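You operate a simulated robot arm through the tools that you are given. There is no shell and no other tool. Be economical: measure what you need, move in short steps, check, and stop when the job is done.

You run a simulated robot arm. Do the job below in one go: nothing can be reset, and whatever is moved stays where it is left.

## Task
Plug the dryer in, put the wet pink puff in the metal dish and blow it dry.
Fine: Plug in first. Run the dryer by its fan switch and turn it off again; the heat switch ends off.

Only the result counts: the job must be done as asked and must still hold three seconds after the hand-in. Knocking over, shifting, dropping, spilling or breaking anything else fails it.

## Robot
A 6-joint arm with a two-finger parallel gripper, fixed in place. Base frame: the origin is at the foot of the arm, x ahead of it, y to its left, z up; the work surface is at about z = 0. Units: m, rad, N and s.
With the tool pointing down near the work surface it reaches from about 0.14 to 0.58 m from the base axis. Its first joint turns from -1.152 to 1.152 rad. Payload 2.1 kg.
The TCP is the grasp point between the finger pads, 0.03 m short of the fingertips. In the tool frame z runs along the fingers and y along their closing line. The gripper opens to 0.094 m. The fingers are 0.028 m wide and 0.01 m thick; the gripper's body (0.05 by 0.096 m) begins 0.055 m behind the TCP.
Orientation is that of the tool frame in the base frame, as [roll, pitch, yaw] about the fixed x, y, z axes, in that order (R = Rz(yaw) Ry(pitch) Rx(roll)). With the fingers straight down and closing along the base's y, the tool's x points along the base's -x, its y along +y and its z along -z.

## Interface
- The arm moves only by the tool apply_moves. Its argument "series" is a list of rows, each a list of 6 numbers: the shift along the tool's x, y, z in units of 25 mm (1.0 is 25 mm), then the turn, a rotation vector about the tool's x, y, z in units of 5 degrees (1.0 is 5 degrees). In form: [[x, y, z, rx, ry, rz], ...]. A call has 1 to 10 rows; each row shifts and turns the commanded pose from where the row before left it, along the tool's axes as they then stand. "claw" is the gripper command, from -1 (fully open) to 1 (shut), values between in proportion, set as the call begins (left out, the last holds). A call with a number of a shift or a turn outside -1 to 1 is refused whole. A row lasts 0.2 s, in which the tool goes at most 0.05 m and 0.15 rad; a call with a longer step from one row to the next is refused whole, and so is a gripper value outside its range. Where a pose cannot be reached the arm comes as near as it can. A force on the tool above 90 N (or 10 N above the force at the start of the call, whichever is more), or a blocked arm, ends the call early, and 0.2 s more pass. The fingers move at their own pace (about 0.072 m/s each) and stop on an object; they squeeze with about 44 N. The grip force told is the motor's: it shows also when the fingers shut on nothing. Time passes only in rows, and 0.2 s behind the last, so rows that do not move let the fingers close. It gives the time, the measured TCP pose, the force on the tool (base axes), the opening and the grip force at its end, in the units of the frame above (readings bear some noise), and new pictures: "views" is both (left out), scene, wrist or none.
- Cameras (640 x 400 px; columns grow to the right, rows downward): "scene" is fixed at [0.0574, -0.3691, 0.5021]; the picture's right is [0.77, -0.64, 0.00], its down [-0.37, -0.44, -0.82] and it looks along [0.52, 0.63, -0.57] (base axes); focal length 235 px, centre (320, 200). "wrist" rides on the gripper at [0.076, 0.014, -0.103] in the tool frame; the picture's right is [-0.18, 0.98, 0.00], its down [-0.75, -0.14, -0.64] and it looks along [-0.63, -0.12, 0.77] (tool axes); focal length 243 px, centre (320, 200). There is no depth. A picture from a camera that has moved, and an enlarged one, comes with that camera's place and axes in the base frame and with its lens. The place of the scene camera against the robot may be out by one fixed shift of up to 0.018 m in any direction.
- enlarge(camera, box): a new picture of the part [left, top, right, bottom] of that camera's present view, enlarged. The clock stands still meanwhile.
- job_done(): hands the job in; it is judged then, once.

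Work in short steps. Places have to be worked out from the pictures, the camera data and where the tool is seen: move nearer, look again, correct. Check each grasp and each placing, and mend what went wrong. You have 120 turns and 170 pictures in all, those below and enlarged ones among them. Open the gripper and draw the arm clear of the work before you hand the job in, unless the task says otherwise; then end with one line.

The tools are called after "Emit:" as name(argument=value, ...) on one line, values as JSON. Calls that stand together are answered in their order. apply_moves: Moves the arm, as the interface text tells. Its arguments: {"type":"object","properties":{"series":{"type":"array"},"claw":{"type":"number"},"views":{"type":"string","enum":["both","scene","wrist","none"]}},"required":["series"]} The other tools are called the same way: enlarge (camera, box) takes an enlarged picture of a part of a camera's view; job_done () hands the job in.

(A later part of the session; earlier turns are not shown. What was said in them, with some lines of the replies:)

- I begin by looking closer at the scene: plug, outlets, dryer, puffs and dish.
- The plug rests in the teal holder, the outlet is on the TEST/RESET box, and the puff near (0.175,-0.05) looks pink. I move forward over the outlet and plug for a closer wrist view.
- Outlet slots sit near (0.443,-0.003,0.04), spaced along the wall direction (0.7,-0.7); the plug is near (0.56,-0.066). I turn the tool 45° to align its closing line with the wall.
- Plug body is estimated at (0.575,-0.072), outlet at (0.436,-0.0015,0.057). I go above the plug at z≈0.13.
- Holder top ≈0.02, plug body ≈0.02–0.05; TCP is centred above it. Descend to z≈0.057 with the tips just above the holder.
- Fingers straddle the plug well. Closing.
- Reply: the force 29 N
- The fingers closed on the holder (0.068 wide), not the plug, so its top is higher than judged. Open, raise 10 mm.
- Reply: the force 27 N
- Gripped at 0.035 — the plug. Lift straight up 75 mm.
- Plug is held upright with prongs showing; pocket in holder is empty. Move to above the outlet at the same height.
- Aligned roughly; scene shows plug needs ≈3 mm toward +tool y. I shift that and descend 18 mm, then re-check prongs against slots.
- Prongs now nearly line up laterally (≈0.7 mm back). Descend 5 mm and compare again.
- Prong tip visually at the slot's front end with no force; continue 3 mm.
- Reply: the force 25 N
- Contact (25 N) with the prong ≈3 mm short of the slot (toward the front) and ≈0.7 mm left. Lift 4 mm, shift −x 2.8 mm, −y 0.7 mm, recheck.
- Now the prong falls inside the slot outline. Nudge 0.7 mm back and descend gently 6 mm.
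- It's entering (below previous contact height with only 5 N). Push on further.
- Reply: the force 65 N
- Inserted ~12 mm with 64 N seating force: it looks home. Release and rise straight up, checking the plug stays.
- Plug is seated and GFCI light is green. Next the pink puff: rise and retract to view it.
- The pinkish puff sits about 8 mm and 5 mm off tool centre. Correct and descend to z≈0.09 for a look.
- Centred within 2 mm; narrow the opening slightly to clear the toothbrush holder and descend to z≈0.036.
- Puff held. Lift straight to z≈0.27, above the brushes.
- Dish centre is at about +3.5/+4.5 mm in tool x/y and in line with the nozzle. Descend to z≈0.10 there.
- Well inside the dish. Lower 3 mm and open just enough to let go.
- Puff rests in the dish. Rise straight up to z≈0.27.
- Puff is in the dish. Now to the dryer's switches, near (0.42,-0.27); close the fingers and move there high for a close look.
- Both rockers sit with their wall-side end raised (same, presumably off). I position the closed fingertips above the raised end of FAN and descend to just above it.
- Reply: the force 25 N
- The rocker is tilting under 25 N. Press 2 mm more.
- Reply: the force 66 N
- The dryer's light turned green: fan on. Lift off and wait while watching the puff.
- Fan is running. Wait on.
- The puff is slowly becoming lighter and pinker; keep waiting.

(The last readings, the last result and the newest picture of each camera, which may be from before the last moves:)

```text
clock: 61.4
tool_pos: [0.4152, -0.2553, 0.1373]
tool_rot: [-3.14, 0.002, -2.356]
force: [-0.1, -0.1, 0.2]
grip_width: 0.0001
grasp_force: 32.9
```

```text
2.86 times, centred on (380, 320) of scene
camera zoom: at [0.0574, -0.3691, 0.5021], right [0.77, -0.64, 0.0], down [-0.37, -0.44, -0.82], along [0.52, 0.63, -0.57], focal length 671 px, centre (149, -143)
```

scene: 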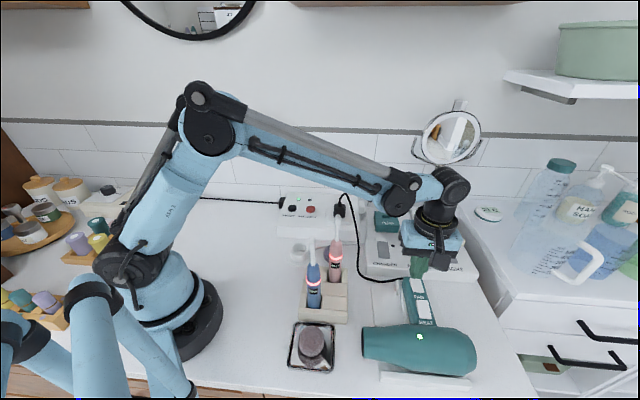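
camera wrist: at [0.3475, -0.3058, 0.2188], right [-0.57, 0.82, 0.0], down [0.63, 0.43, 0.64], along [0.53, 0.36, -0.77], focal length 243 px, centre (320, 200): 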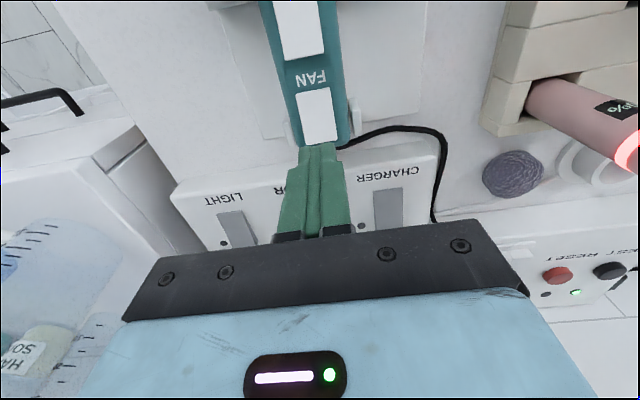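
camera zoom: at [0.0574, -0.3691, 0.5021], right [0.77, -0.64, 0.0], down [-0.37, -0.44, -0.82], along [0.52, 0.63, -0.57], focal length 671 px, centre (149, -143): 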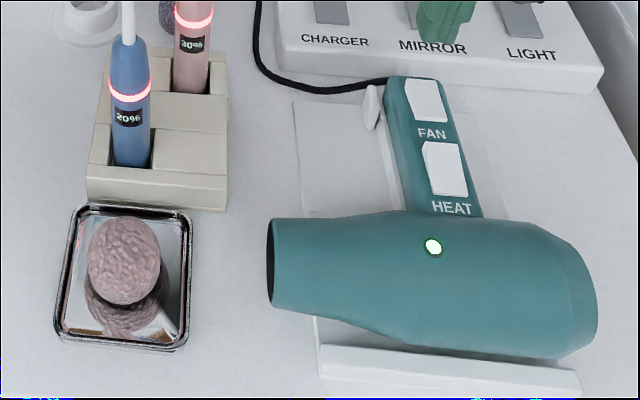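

It looks nearly unchanged since 52 s; I wait a few seconds more and compare at higher zoom.

Emit:
enlarge(camera="scene", box=[285, 315, 345, 375])

Emit:
apply_moves(series=[[0, 0, 0, 0, 0, 0], [0, 0, 0, 0, 0, 0], [0, 0, 0, 0, 0, 0], [0, 0, 0, 0, 0, 0], [0, 0, 0, 0, 0, 0], [0, 0, 0, 0, 0, 0], [0, 0, 0, 0, 0, 0], [0, 0, 0, 0, 0, 0], [0, 0, 0, 0, 0, 0], [0, 0, 0, 0, 0, 0]], views="none")

Emit:
apply_moves(series=[[0, 0, 0, 0, 0, 0], [0, 0, 0, 0, 0, 0], [0, 0, 0, 0, 0, 0], [0, 0, 0, 0, 0, 0], [0, 0, 0, 0, 0, 0], [0, 0, 0, 0, 0, 0], [0, 0, 0, 0, 0, 0], [0, 0, 0, 0, 0, 0], [0, 0, 0, 0, 0, 0], [0, 0, 0, 0, 0, 0]], views="none")

Emit:
apply_moves(series=[[0, 0, 0, 0, 0, 0], [0, 0, 0, 0, 0, 0], [0, 0, 0, 0, 0, 0], [0, 0, 0, 0, 0, 0], [0, 0, 0, 0, 0, 0], [0, 0, 0, 0, 0, 0], [0, 0, 0, 0, 0, 0], [0, 0, 0, 0, 0, 0], [0, 0, 0, 0, 0, 0], [0, 0, 0, 0, 0, 0]], views="none")

Emit:
enlarge(camera="scene", box=[285, 315, 345, 375])

Emit:
enlarge(camera="scene", box=[395, 270, 445, 345])

```text
6.67 times, centred on (315, 345) of scene
camera zoom: at [0.0574, -0.3691, 0.5021], right [0.77, -0.64, 0.0], down [-0.37, -0.44, -0.82], along [0.52, 0.63, -0.57], focal length 1565 px, centre (353, -767)
```

zoom: 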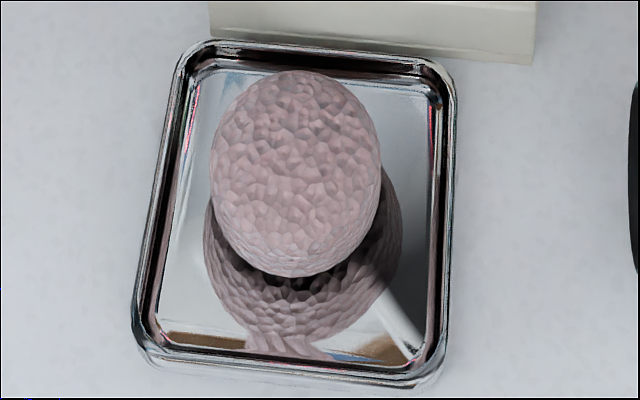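

```text
clock: 63.6
tool_pos: [0.4162, -0.2552, 0.1379]
tool_rot: [-3.141, 0.0, -2.356]
force: [0.6, 0.4, 0.3]
grip_width: 0.0001
grasp_force: 33.0
```

```text
clock: 65.8
tool_pos: [0.4154, -0.2559, 0.1382]
tool_rot: [-3.141, 0.001, -2.357]
force: [-0.1, 0.2, 0.1]
grip_width: 0.0
grasp_force: 32.9
```

```text
clock: 68.0
tool_pos: [0.4162, -0.2547, 0.1372]
tool_rot: [-3.139, 0.002, -2.356]
force: [-0.4, -0.2, 0.2]
grip_width: 0.0
grasp_force: 32.4
```

```text
6.67 times, centred on (315, 345) of scene
camera zoom: at [0.0574, -0.3691, 0.5021], right [0.77, -0.64, 0.0], down [-0.37, -0.44, -0.82], along [0.52, 0.63, -0.57], focal length 1565 px, centre (353, -767)
```

zoom: 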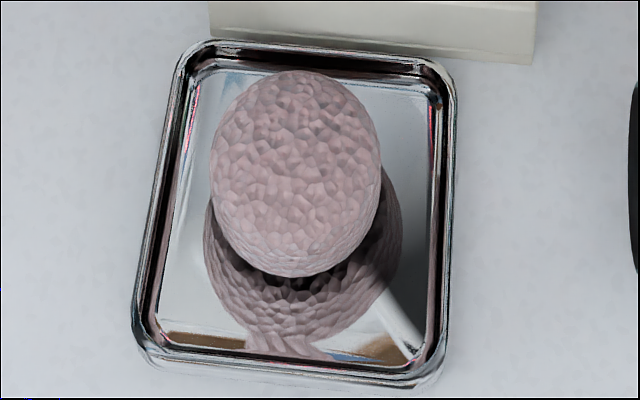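

```text
5.33 times, centred on (420, 308) of scene
camera zoom: at [0.0574, -0.3691, 0.5021], right [0.77, -0.64, 0.0], down [-0.37, -0.44, -0.82], along [0.52, 0.63, -0.57], focal length 1252 px, centre (-213, -373)
```

zoom: 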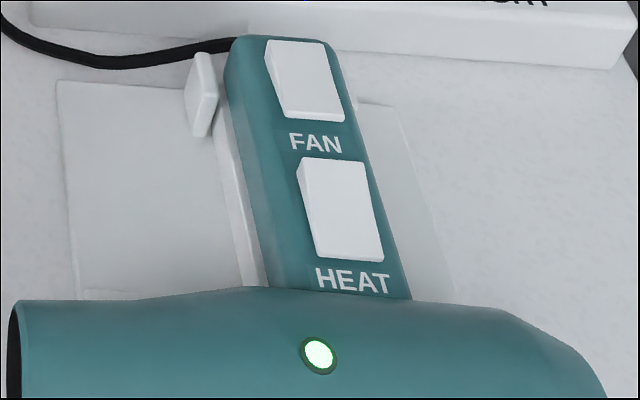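

Colour has plateaued, so it's dry. To press FAN's label-side end without touching HEAT I rise and turn the tool 90° so the fingertips are narrow along the handle.

Emit:
apply_moves(series=[[0, 0, -0.8, 0, 0, 0], [0, 0, -0.8, 0, 0, 0], [0, 0, 0, 0, 0, 1], [0, 0, 0, 0, 0, 1], [0, 0, 0, 0, 0, 1], [0, 0, 0, 0, 0, 1], [0, 0, 0, 0, 0, 1], [0, 0, 0, 0, 0, 1], [0, 0, 0, 0, 0, 1], [0, 0, 0, 0, 0, 1]], views="none")

Emit:
apply_moves(series=[[0, 0, 0, 0, 0, 1], [0, 0, 0, 0, 0, 1], [0, 0, 0, 0, 0, 1], [0, 0, 0, 0, 0, 1], [0, 0, 0, 0, 0, 1], [0, 0, 0, 0, 0, 1], [0, 0, 0, 0, 0, 1], [0, 0, 0, 0, 0, 1], [0, 0, 0, 0, 0, 1], [0, 0, 0, 0, 0, 1]], views="both")

```text
clock: 70.2
tool_pos: [0.4165, -0.2557, 0.1771]
tool_rot: [-3.141, 0.002, -3.055]
force: [0.5, -0.1, 0.4]
grip_width: 0.0
grasp_force: 32.9
```

```text
clock: 72.4
tool_pos: [0.417, -0.2558, 0.1772]
tool_rot: [3.14, 0.0, 2.358]
force: [0.4, 0.6, 0.3]
grip_width: 0.0
grasp_force: 33.2
camera wrist: at [0.3723, -0.1923, 0.2793], right [0.83, 0.56, 0.0], down [0.43, -0.63, 0.64], along [0.36, -0.53, -0.77], focal length 243 px, centre (320, 200)
```

scene: 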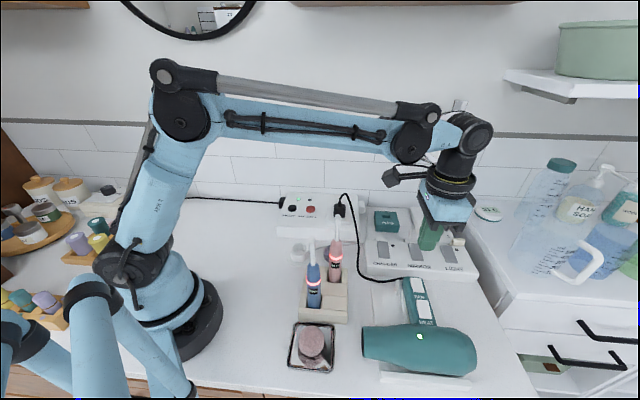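
wrist: 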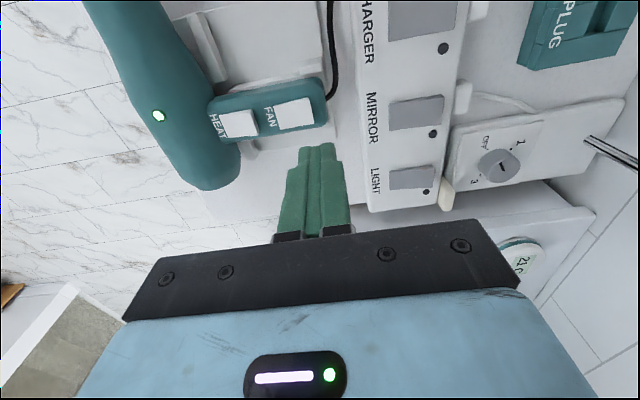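

Emit:
enlarge(camera="wrist", box=[200, 70, 350, 170])

```text
4.00 times, centred on (275, 120) of wrist
camera zoom: at [0.3723, -0.1923, 0.2793], right [0.83, 0.56, 0.0], down [0.43, -0.63, 0.64], along [0.36, -0.53, -0.77], focal length 970 px, centre (500, 520)
```

zoom: 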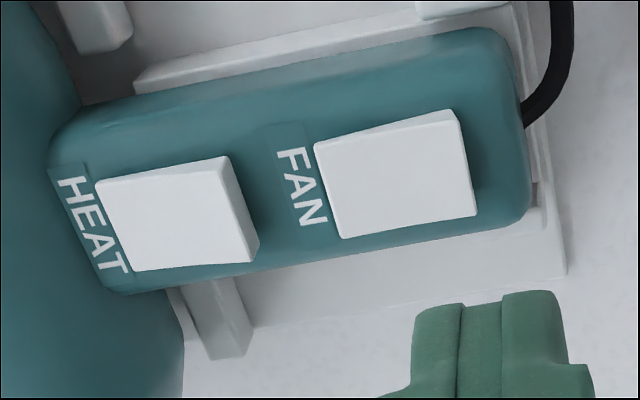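

Clear view: HEAT's wall-side end raised (off), FAN reversed (on). Move over FAN's label-side end and descend near contact.

Emit:
apply_moves(series=[[0.03, -0.66, 0, 0, 0, 0], [0, -0.66, 0, 0, 0, 0], [0, 0, 0.9, 0, 0, 0], [0, 0, 0.9, 0, 0, 0], [0, 0, 0.9, 0, 0, 0]], views="wrist")

Emit:
enlarge(camera="wrist", box=[240, 70, 420, 190])

Emit:
enlarge(camera="scene", box=[380, 240, 460, 340])

```text
clock: 73.6
tool_pos: [0.3939, -0.279, 0.1099]
tool_rot: [3.14, 0.001, 2.359]
force: [0.0, -0.8, -0.1]
grip_width: 0.0002
grasp_force: 33.2
camera wrist: at [0.3483, -0.2156, 0.2118], right [0.82, 0.57, 0.0], down [0.43, -0.63, 0.64], along [0.36, -0.53, -0.77], focal length 243 px, centre (320, 200)
```

wrist: 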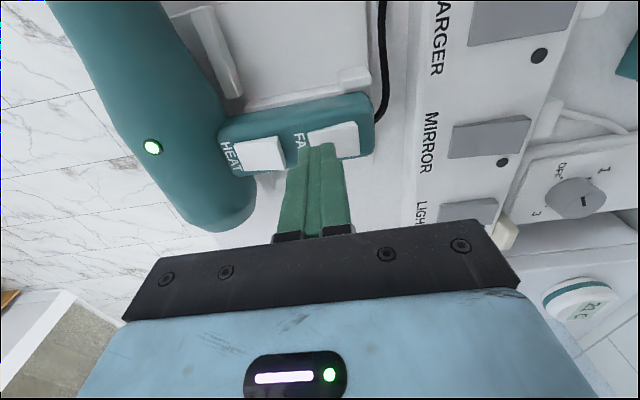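

```text
3.33 times, centred on (330, 130) of wrist
camera zoom: at [0.3483, -0.2156, 0.2118], right [0.82, 0.57, 0.0], down [0.43, -0.63, 0.64], along [0.36, -0.53, -0.77], focal length 809 px, centre (287, 433)
```

zoom: 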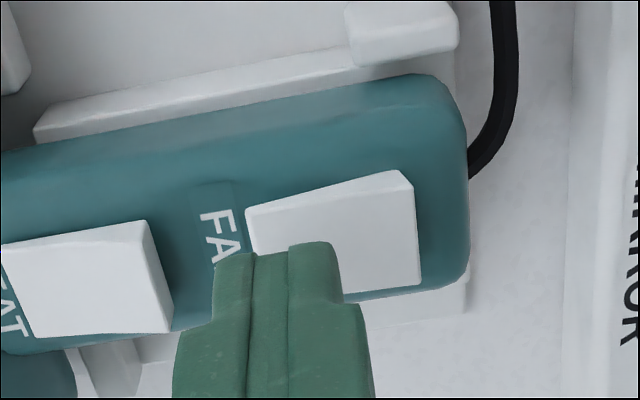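

```text
4.00 times, centred on (420, 290) of scene
camera zoom: at [0.0574, -0.3691, 0.5021], right [0.77, -0.64, 0.0], down [-0.37, -0.44, -0.82], along [0.52, 0.63, -0.57], focal length 939 px, centre (-80, -160)
```

zoom: 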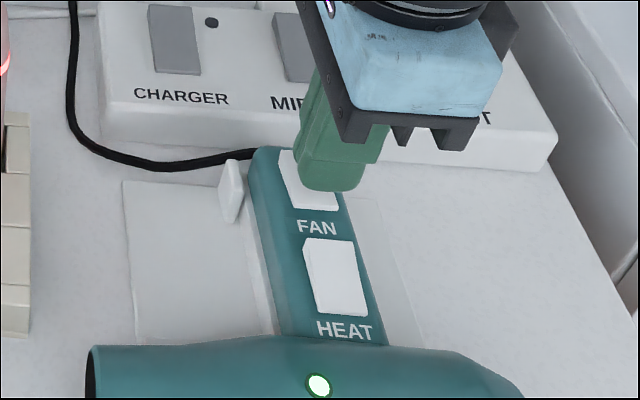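

Emit:
apply_moves(series=[[0, -0.18, 0.2, 0, 0, 0], [0, 0, 0.2, 0, 0, 0], [0, 0, 0.1, 0, 0, 0]], views="none")

Emit:
enlarge(camera="scene", box=[380, 250, 460, 350])

```text
clock: 74.4
tool_pos: [0.3905, -0.2819, 0.0968]
tool_rot: [3.141, 0.002, 2.357]
force: [-0.3, 0.4, -0.5]
grip_width: 0.0
grasp_force: 32.7
```

```text
4.00 times, centred on (420, 300) of scene
camera zoom: at [0.0574, -0.3691, 0.5021], right [0.77, -0.64, 0.0], down [-0.37, -0.44, -0.82], along [0.52, 0.63, -0.57], focal length 939 px, centre (-80, -200)
```

zoom: 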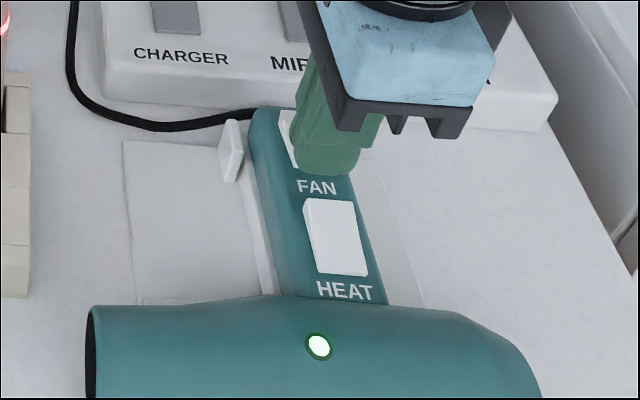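

Fingertips are over FAN's near end, not yet touching. Press down gently.

Emit:
apply_moves(series=[[0, 0, 0.08, 0, 0, 0], [0, 0, 0.06, 0, 0, 0]], views="none")

Emit:
enlarge(camera="scene", box=[380, 250, 460, 350])

```text
clock: 75.0
tool_pos: [0.3886, -0.2811, 0.0941]
tool_rot: [3.141, 0.004, 2.355]
force: [1.0, -0.4, 2.1]
grip_width: 0.0002
grasp_force: 33.1
```

```text
4.00 times, centred on (420, 300) of scene
camera zoom: at [0.0574, -0.3691, 0.5022], right [0.77, -0.64, 0.0], down [-0.37, -0.44, -0.82], along [0.52, 0.63, -0.57], focal length 939 px, centre (-80, -200)
```

zoom: 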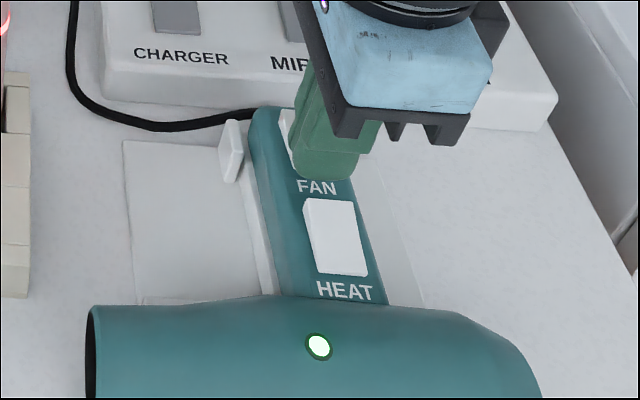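

Emit:
apply_moves(series=[[0, 0, 0.08, 0, 0, 0], [0, 0, 0.06, 0, 0, 0]], views="none")

Emit:
enlarge(camera="scene", box=[380, 250, 460, 350])

```text
clock: 75.6
tool_pos: [0.3898, -0.2823, 0.0914]
tool_rot: [3.14, 0.002, 2.356]
force: [-1.9, -2.3, 57.9]
grip_width: 0.0004
grasp_force: 33.3
```

```text
4.00 times, centred on (420, 300) of scene
camera zoom: at [0.0572, -0.369, 0.5023], right [0.77, -0.64, 0.0], down [-0.36, -0.44, -0.82], along [0.52, 0.63, -0.57], focal length 939 px, centre (-80, -200)
```

zoom: 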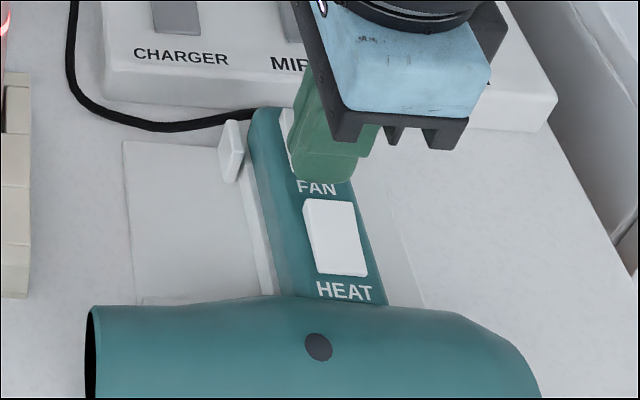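

Light is out: fan off. Rise straight up, open the gripper and check everything.

Emit:
apply_moves(series=[[0, 0, -0.6, 0, 0, 0], [0, 0, -1, 0, 0, 0], [0, 0, -1, 0, 0, 0], [0, 0, -1, 0, 0, 0], [0, 0, -1, 0, 0, 0], [0, 0, -1, 0, 0, 0], [0, 0, -1, 0, 0, 0]], views="none")

Emit:
apply_moves(series=[[0.8, 0.3, -0.6, 0, 0, 0], [0.8, 0.3, -0.4, 0, 0, 0], [0.8, 0.3, 0, 0, 0, 0], [0.8, 0.3, 0, 0, 0, 0], [0.8, 0.3, 0, 0, 0, 0]], claw=-1, views="both")

Emit:
enlarge(camera="scene", box=[270, 250, 490, 390])

Emit:
enlarge(camera="scene", box=[285, 315, 345, 375])

Emit:
enlarge(camera="scene", box=[270, 180, 430, 280])

```text
clock: 77.2
tool_pos: [0.3898, -0.2819, 0.2553]
tool_rot: [3.14, 0.002, 2.355]
force: [-0.1, -0.3, -0.4]
grip_width: 0.0002
grasp_force: 33.2
```

```text
clock: 78.4
tool_pos: [0.3457, -0.1851, 0.2779]
tool_rot: [3.14, 0.003, 2.356]
force: [-0.4, 0.3, 0.3]
grip_width: 0.094
grasp_force: 0.1
camera wrist: at [0.2994, -0.1214, 0.3806], right [0.82, 0.57, 0.0], down [0.43, -0.63, 0.64], along [0.36, -0.53, -0.77], focal length 243 px, centre (320, 200)
```

scene: 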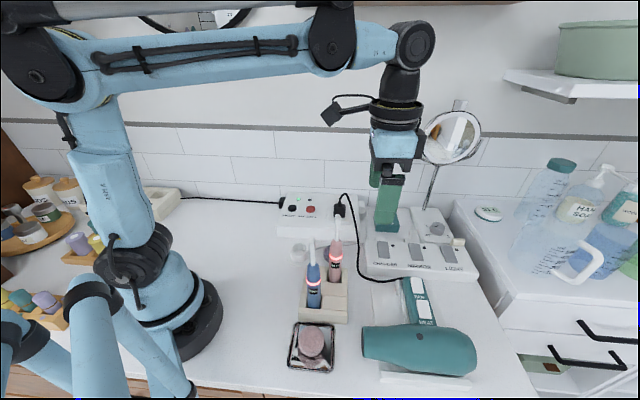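
wrist: 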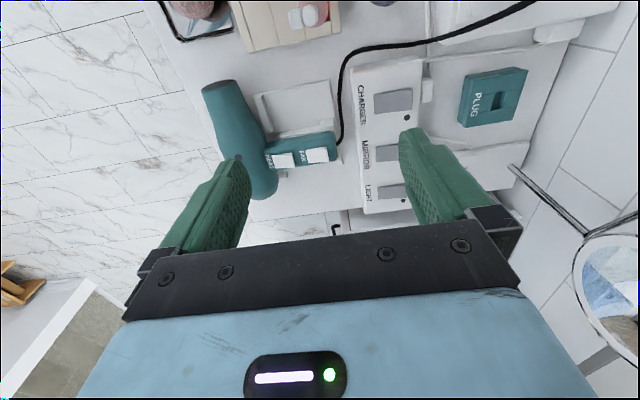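

```text
2.86 times, centred on (380, 320) of scene
camera zoom: at [0.0574, -0.3691, 0.5021], right [0.77, -0.64, 0.0], down [-0.37, -0.44, -0.82], along [0.52, 0.63, -0.57], focal length 671 px, centre (149, -143)
```

zoom: 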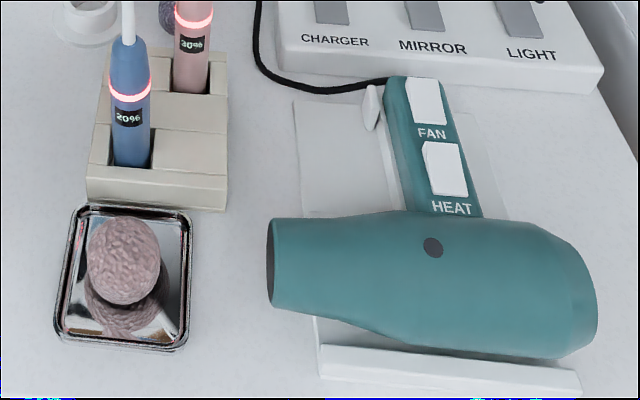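

```text
6.67 times, centred on (315, 345) of scene
camera zoom: at [0.0574, -0.3691, 0.5021], right [0.77, -0.64, 0.0], down [-0.37, -0.44, -0.82], along [0.52, 0.63, -0.57], focal length 1565 px, centre (353, -767)
```

zoom: 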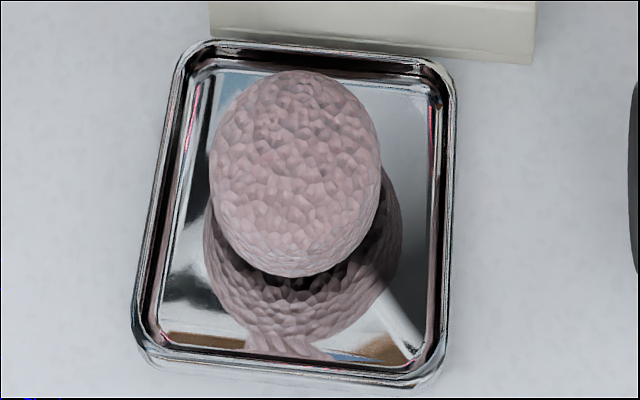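

```text
4.00 times, centred on (350, 230) of scene
camera zoom: at [0.0574, -0.3691, 0.5021], right [0.77, -0.64, 0.0], down [-0.37, -0.44, -0.82], along [0.52, 0.63, -0.57], focal length 939 px, centre (200, 80)
```

zoom: 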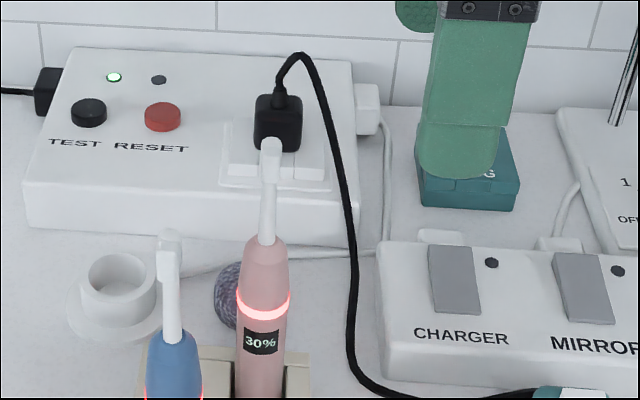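

Fan off, all in place. I compare the puff's colour with the dry puffs in the trays to be sure it is fully dry.

Emit:
enlarge(camera="scene", box=[0, 220, 120, 340])

Emit:
enlarge(camera="scene", box=[260, 230, 350, 380])

```text
3.33 times, centred on (60, 280) of scene
camera zoom: at [0.0574, -0.3691, 0.5021], right [0.77, -0.64, 0.0], down [-0.37, -0.44, -0.82], along [0.52, 0.63, -0.57], focal length 782 px, centre (1187, -67)
```

zoom: 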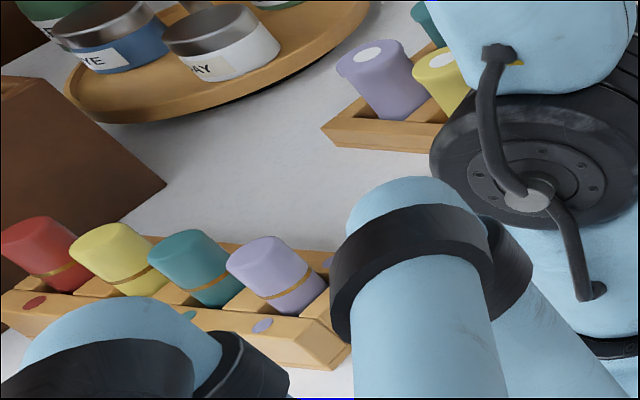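

```text
2.67 times, centred on (305, 305) of scene
camera zoom: at [0.0574, -0.3691, 0.5021], right [0.77, -0.64, 0.0], down [-0.37, -0.44, -0.82], along [0.52, 0.63, -0.57], focal length 626 px, centre (360, -80)
```

zoom: 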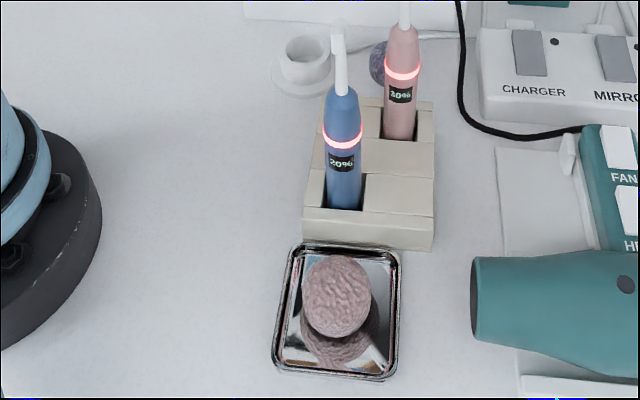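

No reference colour, and the puff may still have been lightening slightly, so I give it a second blow to be safe: close fingers and return above FAN's wall-side end.

Emit:
apply_moves(series=[[-0.798, -0.059, 0, 0, 0, 0], [-0.798, -0.059, 0, 0, 0, 0], [-0.798, -0.059, 0.3, 0, 0, 0], [-0.798, -0.059, 0.3, 0, 0, 0], [-0.798, -0.059, 0.3, 0, 0, 0], [0, 0, 0.9, 0, 0, 0], [0, 0, 0.9, 0, 0, 0], [0, 0, 0.9, 0, 0, 0], [0, 0, 0.9, 0, 0, 0], [0, 0, 0.9, 0, 0, 0]], claw=1, views="none")

Emit:
apply_moves(series=[[0, 0, 0.9, 0, 0, 0]], views="wrist")

Emit:
enlarge(camera="wrist", box=[240, 70, 420, 190])

```text
clock: 80.6
tool_pos: [0.4102, -0.2604, 0.144]
tool_rot: [3.141, 0.001, 2.356]
force: [-0.5, -0.2, 0.3]
grip_width: 0.0
grasp_force: 33.6
```

```text
clock: 81.0
tool_pos: [0.4114, -0.2611, 0.1233]
tool_rot: [3.14, 0.002, 2.358]
force: [-0.9, 0.8, -0.7]
grip_width: 0.0001
grasp_force: 33.2
camera wrist: at [0.366, -0.1976, 0.2248], right [0.82, 0.57, 0.0], down [0.43, -0.63, 0.64], along [0.36, -0.53, -0.77], focal length 243 px, centre (320, 200)
```

wrist: 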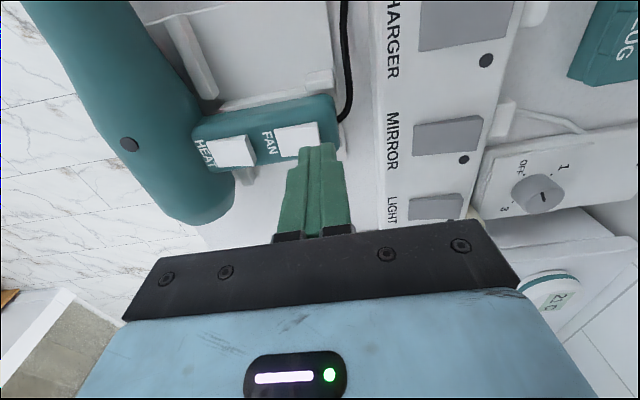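

```text
3.33 times, centred on (330, 130) of wrist
camera zoom: at [0.366, -0.1976, 0.2248], right [0.82, 0.57, 0.0], down [0.43, -0.63, 0.64], along [0.36, -0.53, -0.77], focal length 809 px, centre (287, 433)
```

zoom: 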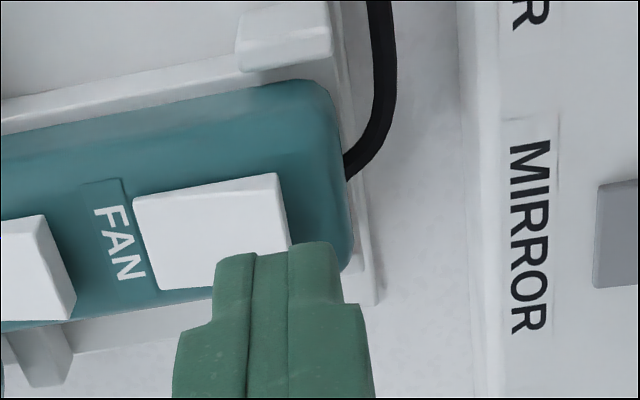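

Good overlap with the raised end. Press down.

Emit:
apply_moves(series=[[0, 0, 0.4, 0, 0, 0], [0, 0, 0.4, 0, 0, 0], [0, 0, 0.2, 0, 0, 0], [0, 0, 0.1, 0, 0, 0]], views="none")

Emit:
apply_moves(series=[[0, 0, 0.1, 0, 0, 0]], views="scene")

```text
clock: 82.0
tool_pos: [0.4101, -0.2619, 0.0965]
tool_rot: [3.138, 0.001, 2.356]
force: [0.3, -0.4, 0.3]
grip_width: 0.0002
grasp_force: 33.0
```

```text
clock: 82.4
tool_pos: [0.4111, -0.2612, 0.0949]
tool_rot: [3.139, 0.003, 2.357]
force: [2.0, -1.6, 29.9]
grip_width: 0.0
grasp_force: 32.5
```

scene: 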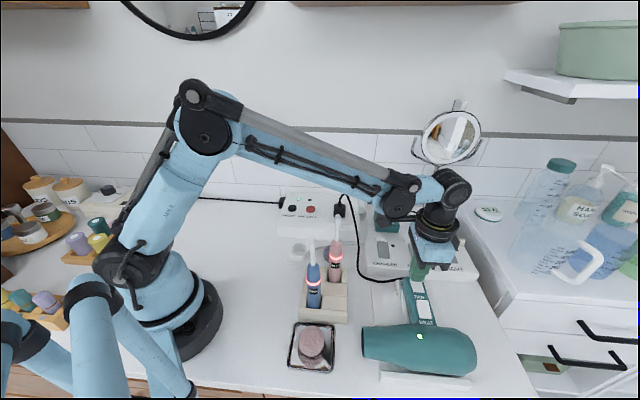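

Green light on again. Lift and wait about 20 s.

Emit:
apply_moves(series=[[0, 0, -0.6, 0, 0, 0], [0, 0, -0.6, 0, 0, 0], [0, 0, -0.6, 0, 0, 0], [0, 0, 0, 0, 0, 0], [0, 0, 0, 0, 0, 0], [0, 0, 0, 0, 0, 0], [0, 0, 0, 0, 0, 0], [0, 0, 0, 0, 0, 0], [0, 0, 0, 0, 0, 0], [0, 0, 0, 0, 0, 0]], views="none")

Emit:
apply_moves(series=[[0, 0, 0, 0, 0, 0], [0, 0, 0, 0, 0, 0], [0, 0, 0, 0, 0, 0], [0, 0, 0, 0, 0, 0], [0, 0, 0, 0, 0, 0], [0, 0, 0, 0, 0, 0], [0, 0, 0, 0, 0, 0], [0, 0, 0, 0, 0, 0], [0, 0, 0, 0, 0, 0], [0, 0, 0, 0, 0, 0]], views="none")

Emit:
apply_moves(series=[[0, 0, 0, 0, 0, 0], [0, 0, 0, 0, 0, 0], [0, 0, 0, 0, 0, 0], [0, 0, 0, 0, 0, 0], [0, 0, 0, 0, 0, 0], [0, 0, 0, 0, 0, 0], [0, 0, 0, 0, 0, 0], [0, 0, 0, 0, 0, 0], [0, 0, 0, 0, 0, 0], [0, 0, 0, 0, 0, 0]], views="none")

Emit:
apply_moves(series=[[0, 0, 0, 0, 0, 0], [0, 0, 0, 0, 0, 0], [0, 0, 0, 0, 0, 0], [0, 0, 0, 0, 0, 0], [0, 0, 0, 0, 0, 0], [0, 0, 0, 0, 0, 0], [0, 0, 0, 0, 0, 0], [0, 0, 0, 0, 0, 0], [0, 0, 0, 0, 0, 0], [0, 0, 0, 0, 0, 0]], views="none")

Emit:
apply_moves(series=[[0, 0, 0, 0, 0, 0], [0, 0, 0, 0, 0, 0], [0, 0, 0, 0, 0, 0], [0, 0, 0, 0, 0, 0], [0, 0, 0, 0, 0, 0], [0, 0, 0, 0, 0, 0], [0, 0, 0, 0, 0, 0], [0, 0, 0, 0, 0, 0], [0, 0, 0, 0, 0, 0], [0, 0, 0, 0, 0, 0]], views="none")

Emit:
enlarge(camera="scene", box=[285, 315, 345, 375])

```text
clock: 84.6
tool_pos: [0.4113, -0.2612, 0.1371]
tool_rot: [3.139, 0.002, 2.356]
force: [0.9, 0.6, 0.3]
grip_width: 0.0001
grasp_force: 33.1
```

```text
clock: 86.8
tool_pos: [0.4093, -0.2611, 0.1391]
tool_rot: [3.139, 0.001, 2.357]
force: [-0.3, 0.2, -0.7]
grip_width: 0.0001
grasp_force: 32.9
```

```text
clock: 89.0
tool_pos: [0.4111, -0.2608, 0.1381]
tool_rot: [3.14, 0.003, 2.356]
force: [0.3, 0.0, -0.2]
grip_width: 0.0
grasp_force: 33.0
```

```text
clock: 91.2
tool_pos: [0.4108, -0.2607, 0.1377]
tool_rot: [3.14, 0.003, 2.356]
force: [0.8, 1.1, 0.6]
grip_width: 0.0001
grasp_force: 33.0
```

```text
clock: 93.4
tool_pos: [0.4112, -0.2605, 0.1372]
tool_rot: [3.139, 0.001, 2.356]
force: [-0.2, -0.8, 0.3]
grip_width: 0.0
grasp_force: 32.7
```

```text
6.67 times, centred on (315, 345) of scene
camera zoom: at [0.0574, -0.3691, 0.5021], right [0.77, -0.64, 0.0], down [-0.37, -0.44, -0.82], along [0.52, 0.63, -0.57], focal length 1565 px, centre (353, -767)
```

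zoom: 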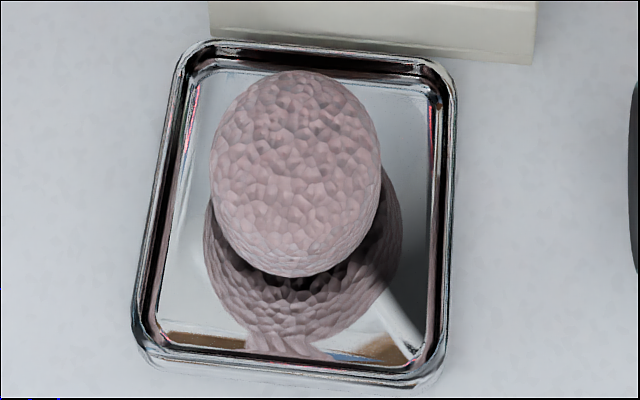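

Emit:
apply_moves(series=[[0, 0, 0, 0, 0, 0], [0, 0, 0, 0, 0, 0], [0, 0, 0, 0, 0, 0], [0, 0, 0, 0, 0, 0], [0, 0, 0, 0, 0, 0], [0, 0, 0, 0, 0, 0], [0, 0, 0, 0, 0, 0], [0, 0, 0, 0, 0, 0], [0, 0, 0, 0, 0, 0], [0, 0, 0, 0, 0, 0]], views="none")

Emit:
apply_moves(series=[[0, 0, 0, 0, 0, 0], [0, 0, 0, 0, 0, 0], [0, 0, 0, 0, 0, 0], [0, 0, 0, 0, 0, 0], [0, 0, 0, 0, 0, 0], [0, 0, 0, 0, 0, 0], [0, 0, 0, 0, 0, 0], [0, 0, 0, 0, 0, 0], [0, 0, 0, 0, 0, 0], [0, 0, 0, 0, 0, 0]], views="none")

Emit:
apply_moves(series=[[0, 0, 0, 0, 0, 0], [0, 0, 0, 0, 0, 0], [0, 0, 0, 0, 0, 0], [0, 0, 0, 0, 0, 0], [0, 0, 0, 0, 0, 0], [0, 0, 0, 0, 0, 0], [0, 0, 0, 0, 0, 0], [0, 0, 0, 0, 0, 0], [0, 0, 0, 0, 0, 0], [0, 0, 0, 0, 0, 0]], views="none")

Emit:
apply_moves(series=[[0, 0, 0, 0, 0, 0], [0, 0, 0, 0, 0, 0], [0, 0, 0, 0, 0, 0], [0, 0, 0, 0, 0, 0], [0, 0, 0, 0, 0, 0], [0, 0, 0, 0, 0, 0], [0, 0, 0, 0, 0, 0], [0, 0, 0, 0, 0, 0], [0, 0, 0, 0, 0, 0], [0, 0, 0, 0, 0, 0]], views="none")

Emit:
enlarge(camera="scene", box=[285, 315, 345, 375])

```text
clock: 95.6
tool_pos: [0.4106, -0.2603, 0.1376]
tool_rot: [3.14, 0.002, 2.355]
force: [0.3, 1.0, 0.5]
grip_width: 0.0
grasp_force: 33.1
```

```text
clock: 97.8
tool_pos: [0.4103, -0.2601, 0.1369]
tool_rot: [3.139, 0.003, 2.358]
force: [-0.9, -0.2, 0.1]
grip_width: 0.0
grasp_force: 32.6
```

```text
clock: 100.0
tool_pos: [0.4115, -0.2603, 0.138]
tool_rot: [3.139, 0.001, 2.357]
force: [0.3, 0.0, -0.2]
grip_width: 0.0001
grasp_force: 33.1
```

```text
clock: 102.2
tool_pos: [0.4107, -0.2604, 0.1388]
tool_rot: [3.139, 0.003, 2.356]
force: [0.8, -0.1, 0.1]
grip_width: 0.0001
grasp_force: 32.6
```

```text
6.67 times, centred on (315, 345) of scene
camera zoom: at [0.0574, -0.3691, 0.5021], right [0.77, -0.64, 0.0], down [-0.37, -0.44, -0.82], along [0.52, 0.63, -0.57], focal length 1565 px, centre (353, -767)
```

zoom: 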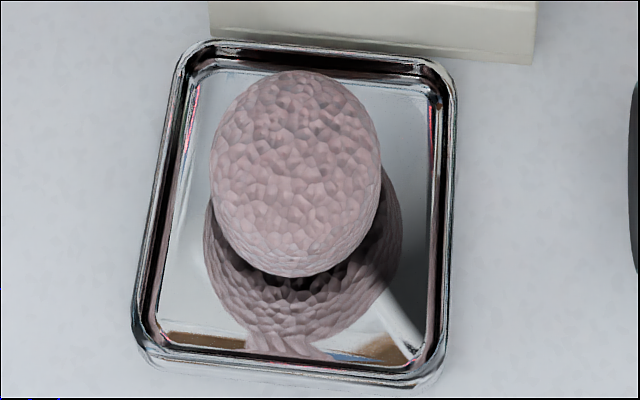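

No change any more: dry. Move to FAN's label-side end and press it off as before.

Emit:
apply_moves(series=[[0, -0.6, 0, 0, 0, 0], [0, -0.6, 0, 0, 0, 0], [0, 0, 0.8, 0, 0, 0], [0, 0, 0.6, 0, 0, 0], [0, 0, 0.2, 0, 0, 0]], views="none")

Emit:
apply_moves(series=[[0, 0, 0.1, 0, 0, 0], [0, 0, 0.08, 0, 0, 0], [0, 0, 0.06, 0, 0, 0]], views="scene")

```text
clock: 103.4
tool_pos: [0.3907, -0.2817, 0.0974]
tool_rot: [3.14, 0.002, 2.356]
force: [-0.3, -0.6, 0.5]
grip_width: 0.0
grasp_force: 33.2
```

```text
clock: 104.2
tool_pos: [0.3885, -0.2826, 0.0921]
tool_rot: [-3.141, 0.003, 2.358]
force: [-5.6, -2.3, 24.7]
grip_width: 0.0004
grasp_force: 33.6
```

scene: 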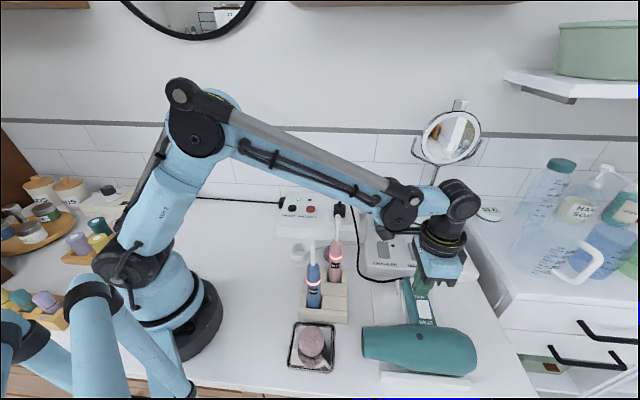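

Light out; press 1 mm more to be sure it latches, then withdraw and open.

Emit:
apply_moves(series=[[0, 0, 0.04, 0, 0, 0], [0, 0, -0.6, 0, 0, 0], [0, 0, -1, 0, 0, 0], [0, 0, -1, 0, 0, 0], [0, 0, -1, 0, 0, 0], [0, 0, -1, 0, 0, 0], [0, 0, -1, 0, 0, 0], [0, 0, -1, 0, 0, 0]], views="none")

Emit:
apply_moves(series=[[0.8, 0.3, -0.6, 0, 0, 0], [0.8, 0.3, -0.4, 0, 0, 0], [0.8, 0.3, 0, 0, 0, 0], [0.8, 0.3, 0, 0, 0, 0], [0.8, 0.3, 0, 0, 0, 0], [0, 0, 0, 0, 0, 0], [0, 0, 0, 0, 0, 0], [0, 0, 0, 0, 0, 0]], claw=-1, views="both")

Emit:
enlarge(camera="scene", box=[270, 180, 490, 390])

Emit:
enlarge(camera="wrist", box=[190, 60, 350, 190])

```text
clock: 106.0
tool_pos: [0.3902, -0.2816, 0.2551]
tool_rot: [3.139, 0.002, 2.356]
force: [0.3, 0.0, -0.3]
grip_width: 0.0
grasp_force: 32.9
```

```text
clock: 107.8
tool_pos: [0.3448, -0.1844, 0.2797]
tool_rot: [3.14, 0.002, 2.356]
force: [0.5, -0.8, -0.2]
grip_width: 0.0942
grasp_force: 0.0
camera wrist: at [0.3003, -0.1214, 0.3819], right [0.82, 0.57, 0.0], down [0.43, -0.63, 0.64], along [0.36, -0.53, -0.77], focal length 243 px, centre (320, 200)
```

scene: 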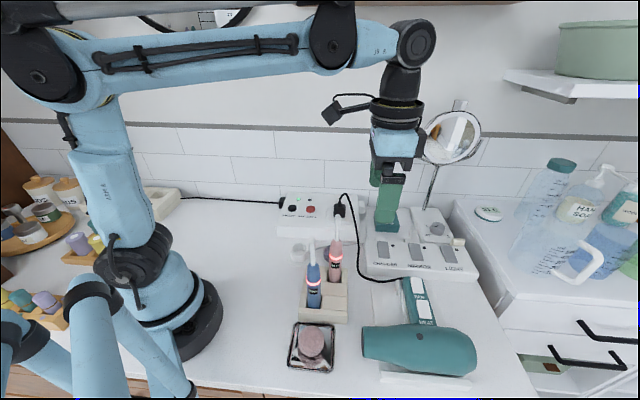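
wrist: 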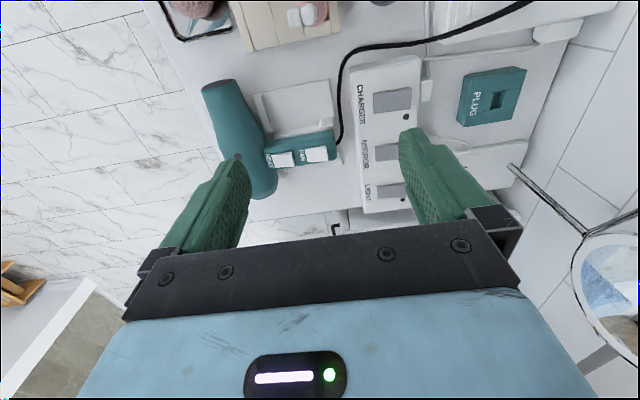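

```text
1.90 times, centred on (380, 285) of scene
camera zoom: at [0.0574, -0.3691, 0.5021], right [0.77, -0.64, 0.0], down [-0.37, -0.44, -0.82], along [0.52, 0.63, -0.57], focal length 447 px, centre (206, 38)
```

zoom: 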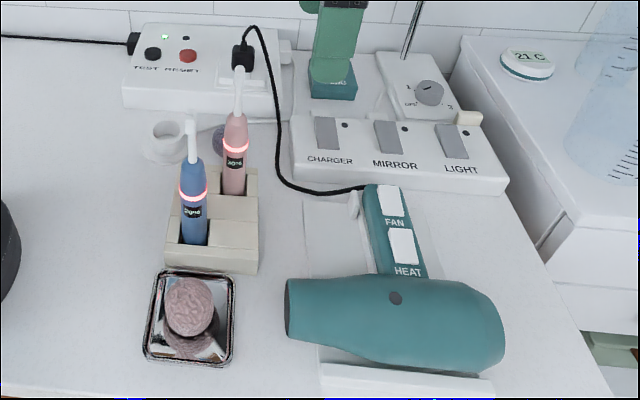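

```text
3.08 times, centred on (270, 125) of wrist
camera zoom: at [0.3003, -0.1214, 0.3819], right [0.82, 0.57, 0.0], down [0.43, -0.63, 0.64], along [0.36, -0.53, -0.77], focal length 746 px, centre (474, 431)
```

zoom: 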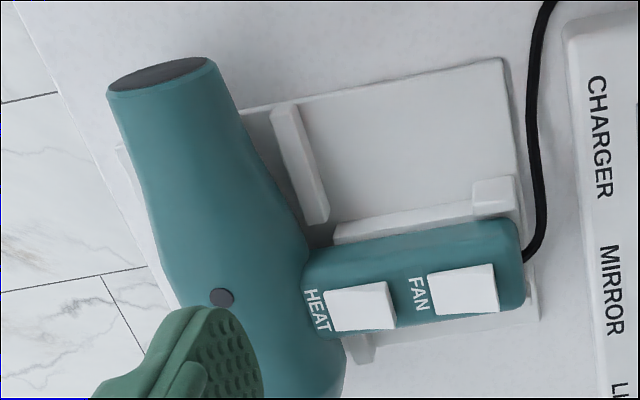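

Everything is in place: the plug is seated, the puff is in the dish and its colour has stopped changing, the fan is off, heat is off and the arm is clear. I hand in.

Emit:
job_done()

```text
The job is handed in.
```

I plugged the dryer in first, put the pink puff in the metal dish and blew it dry, then switched the fan off. I ran the fan twice because I couldn't tell whether the puff was fully dry after the first blow; I took it as dry once its colour stopped changing. The heat switch stayed off throughout. While reaching for the plug, the gripper briefly squeezed its teal holder; it looked unmoved afterwards.
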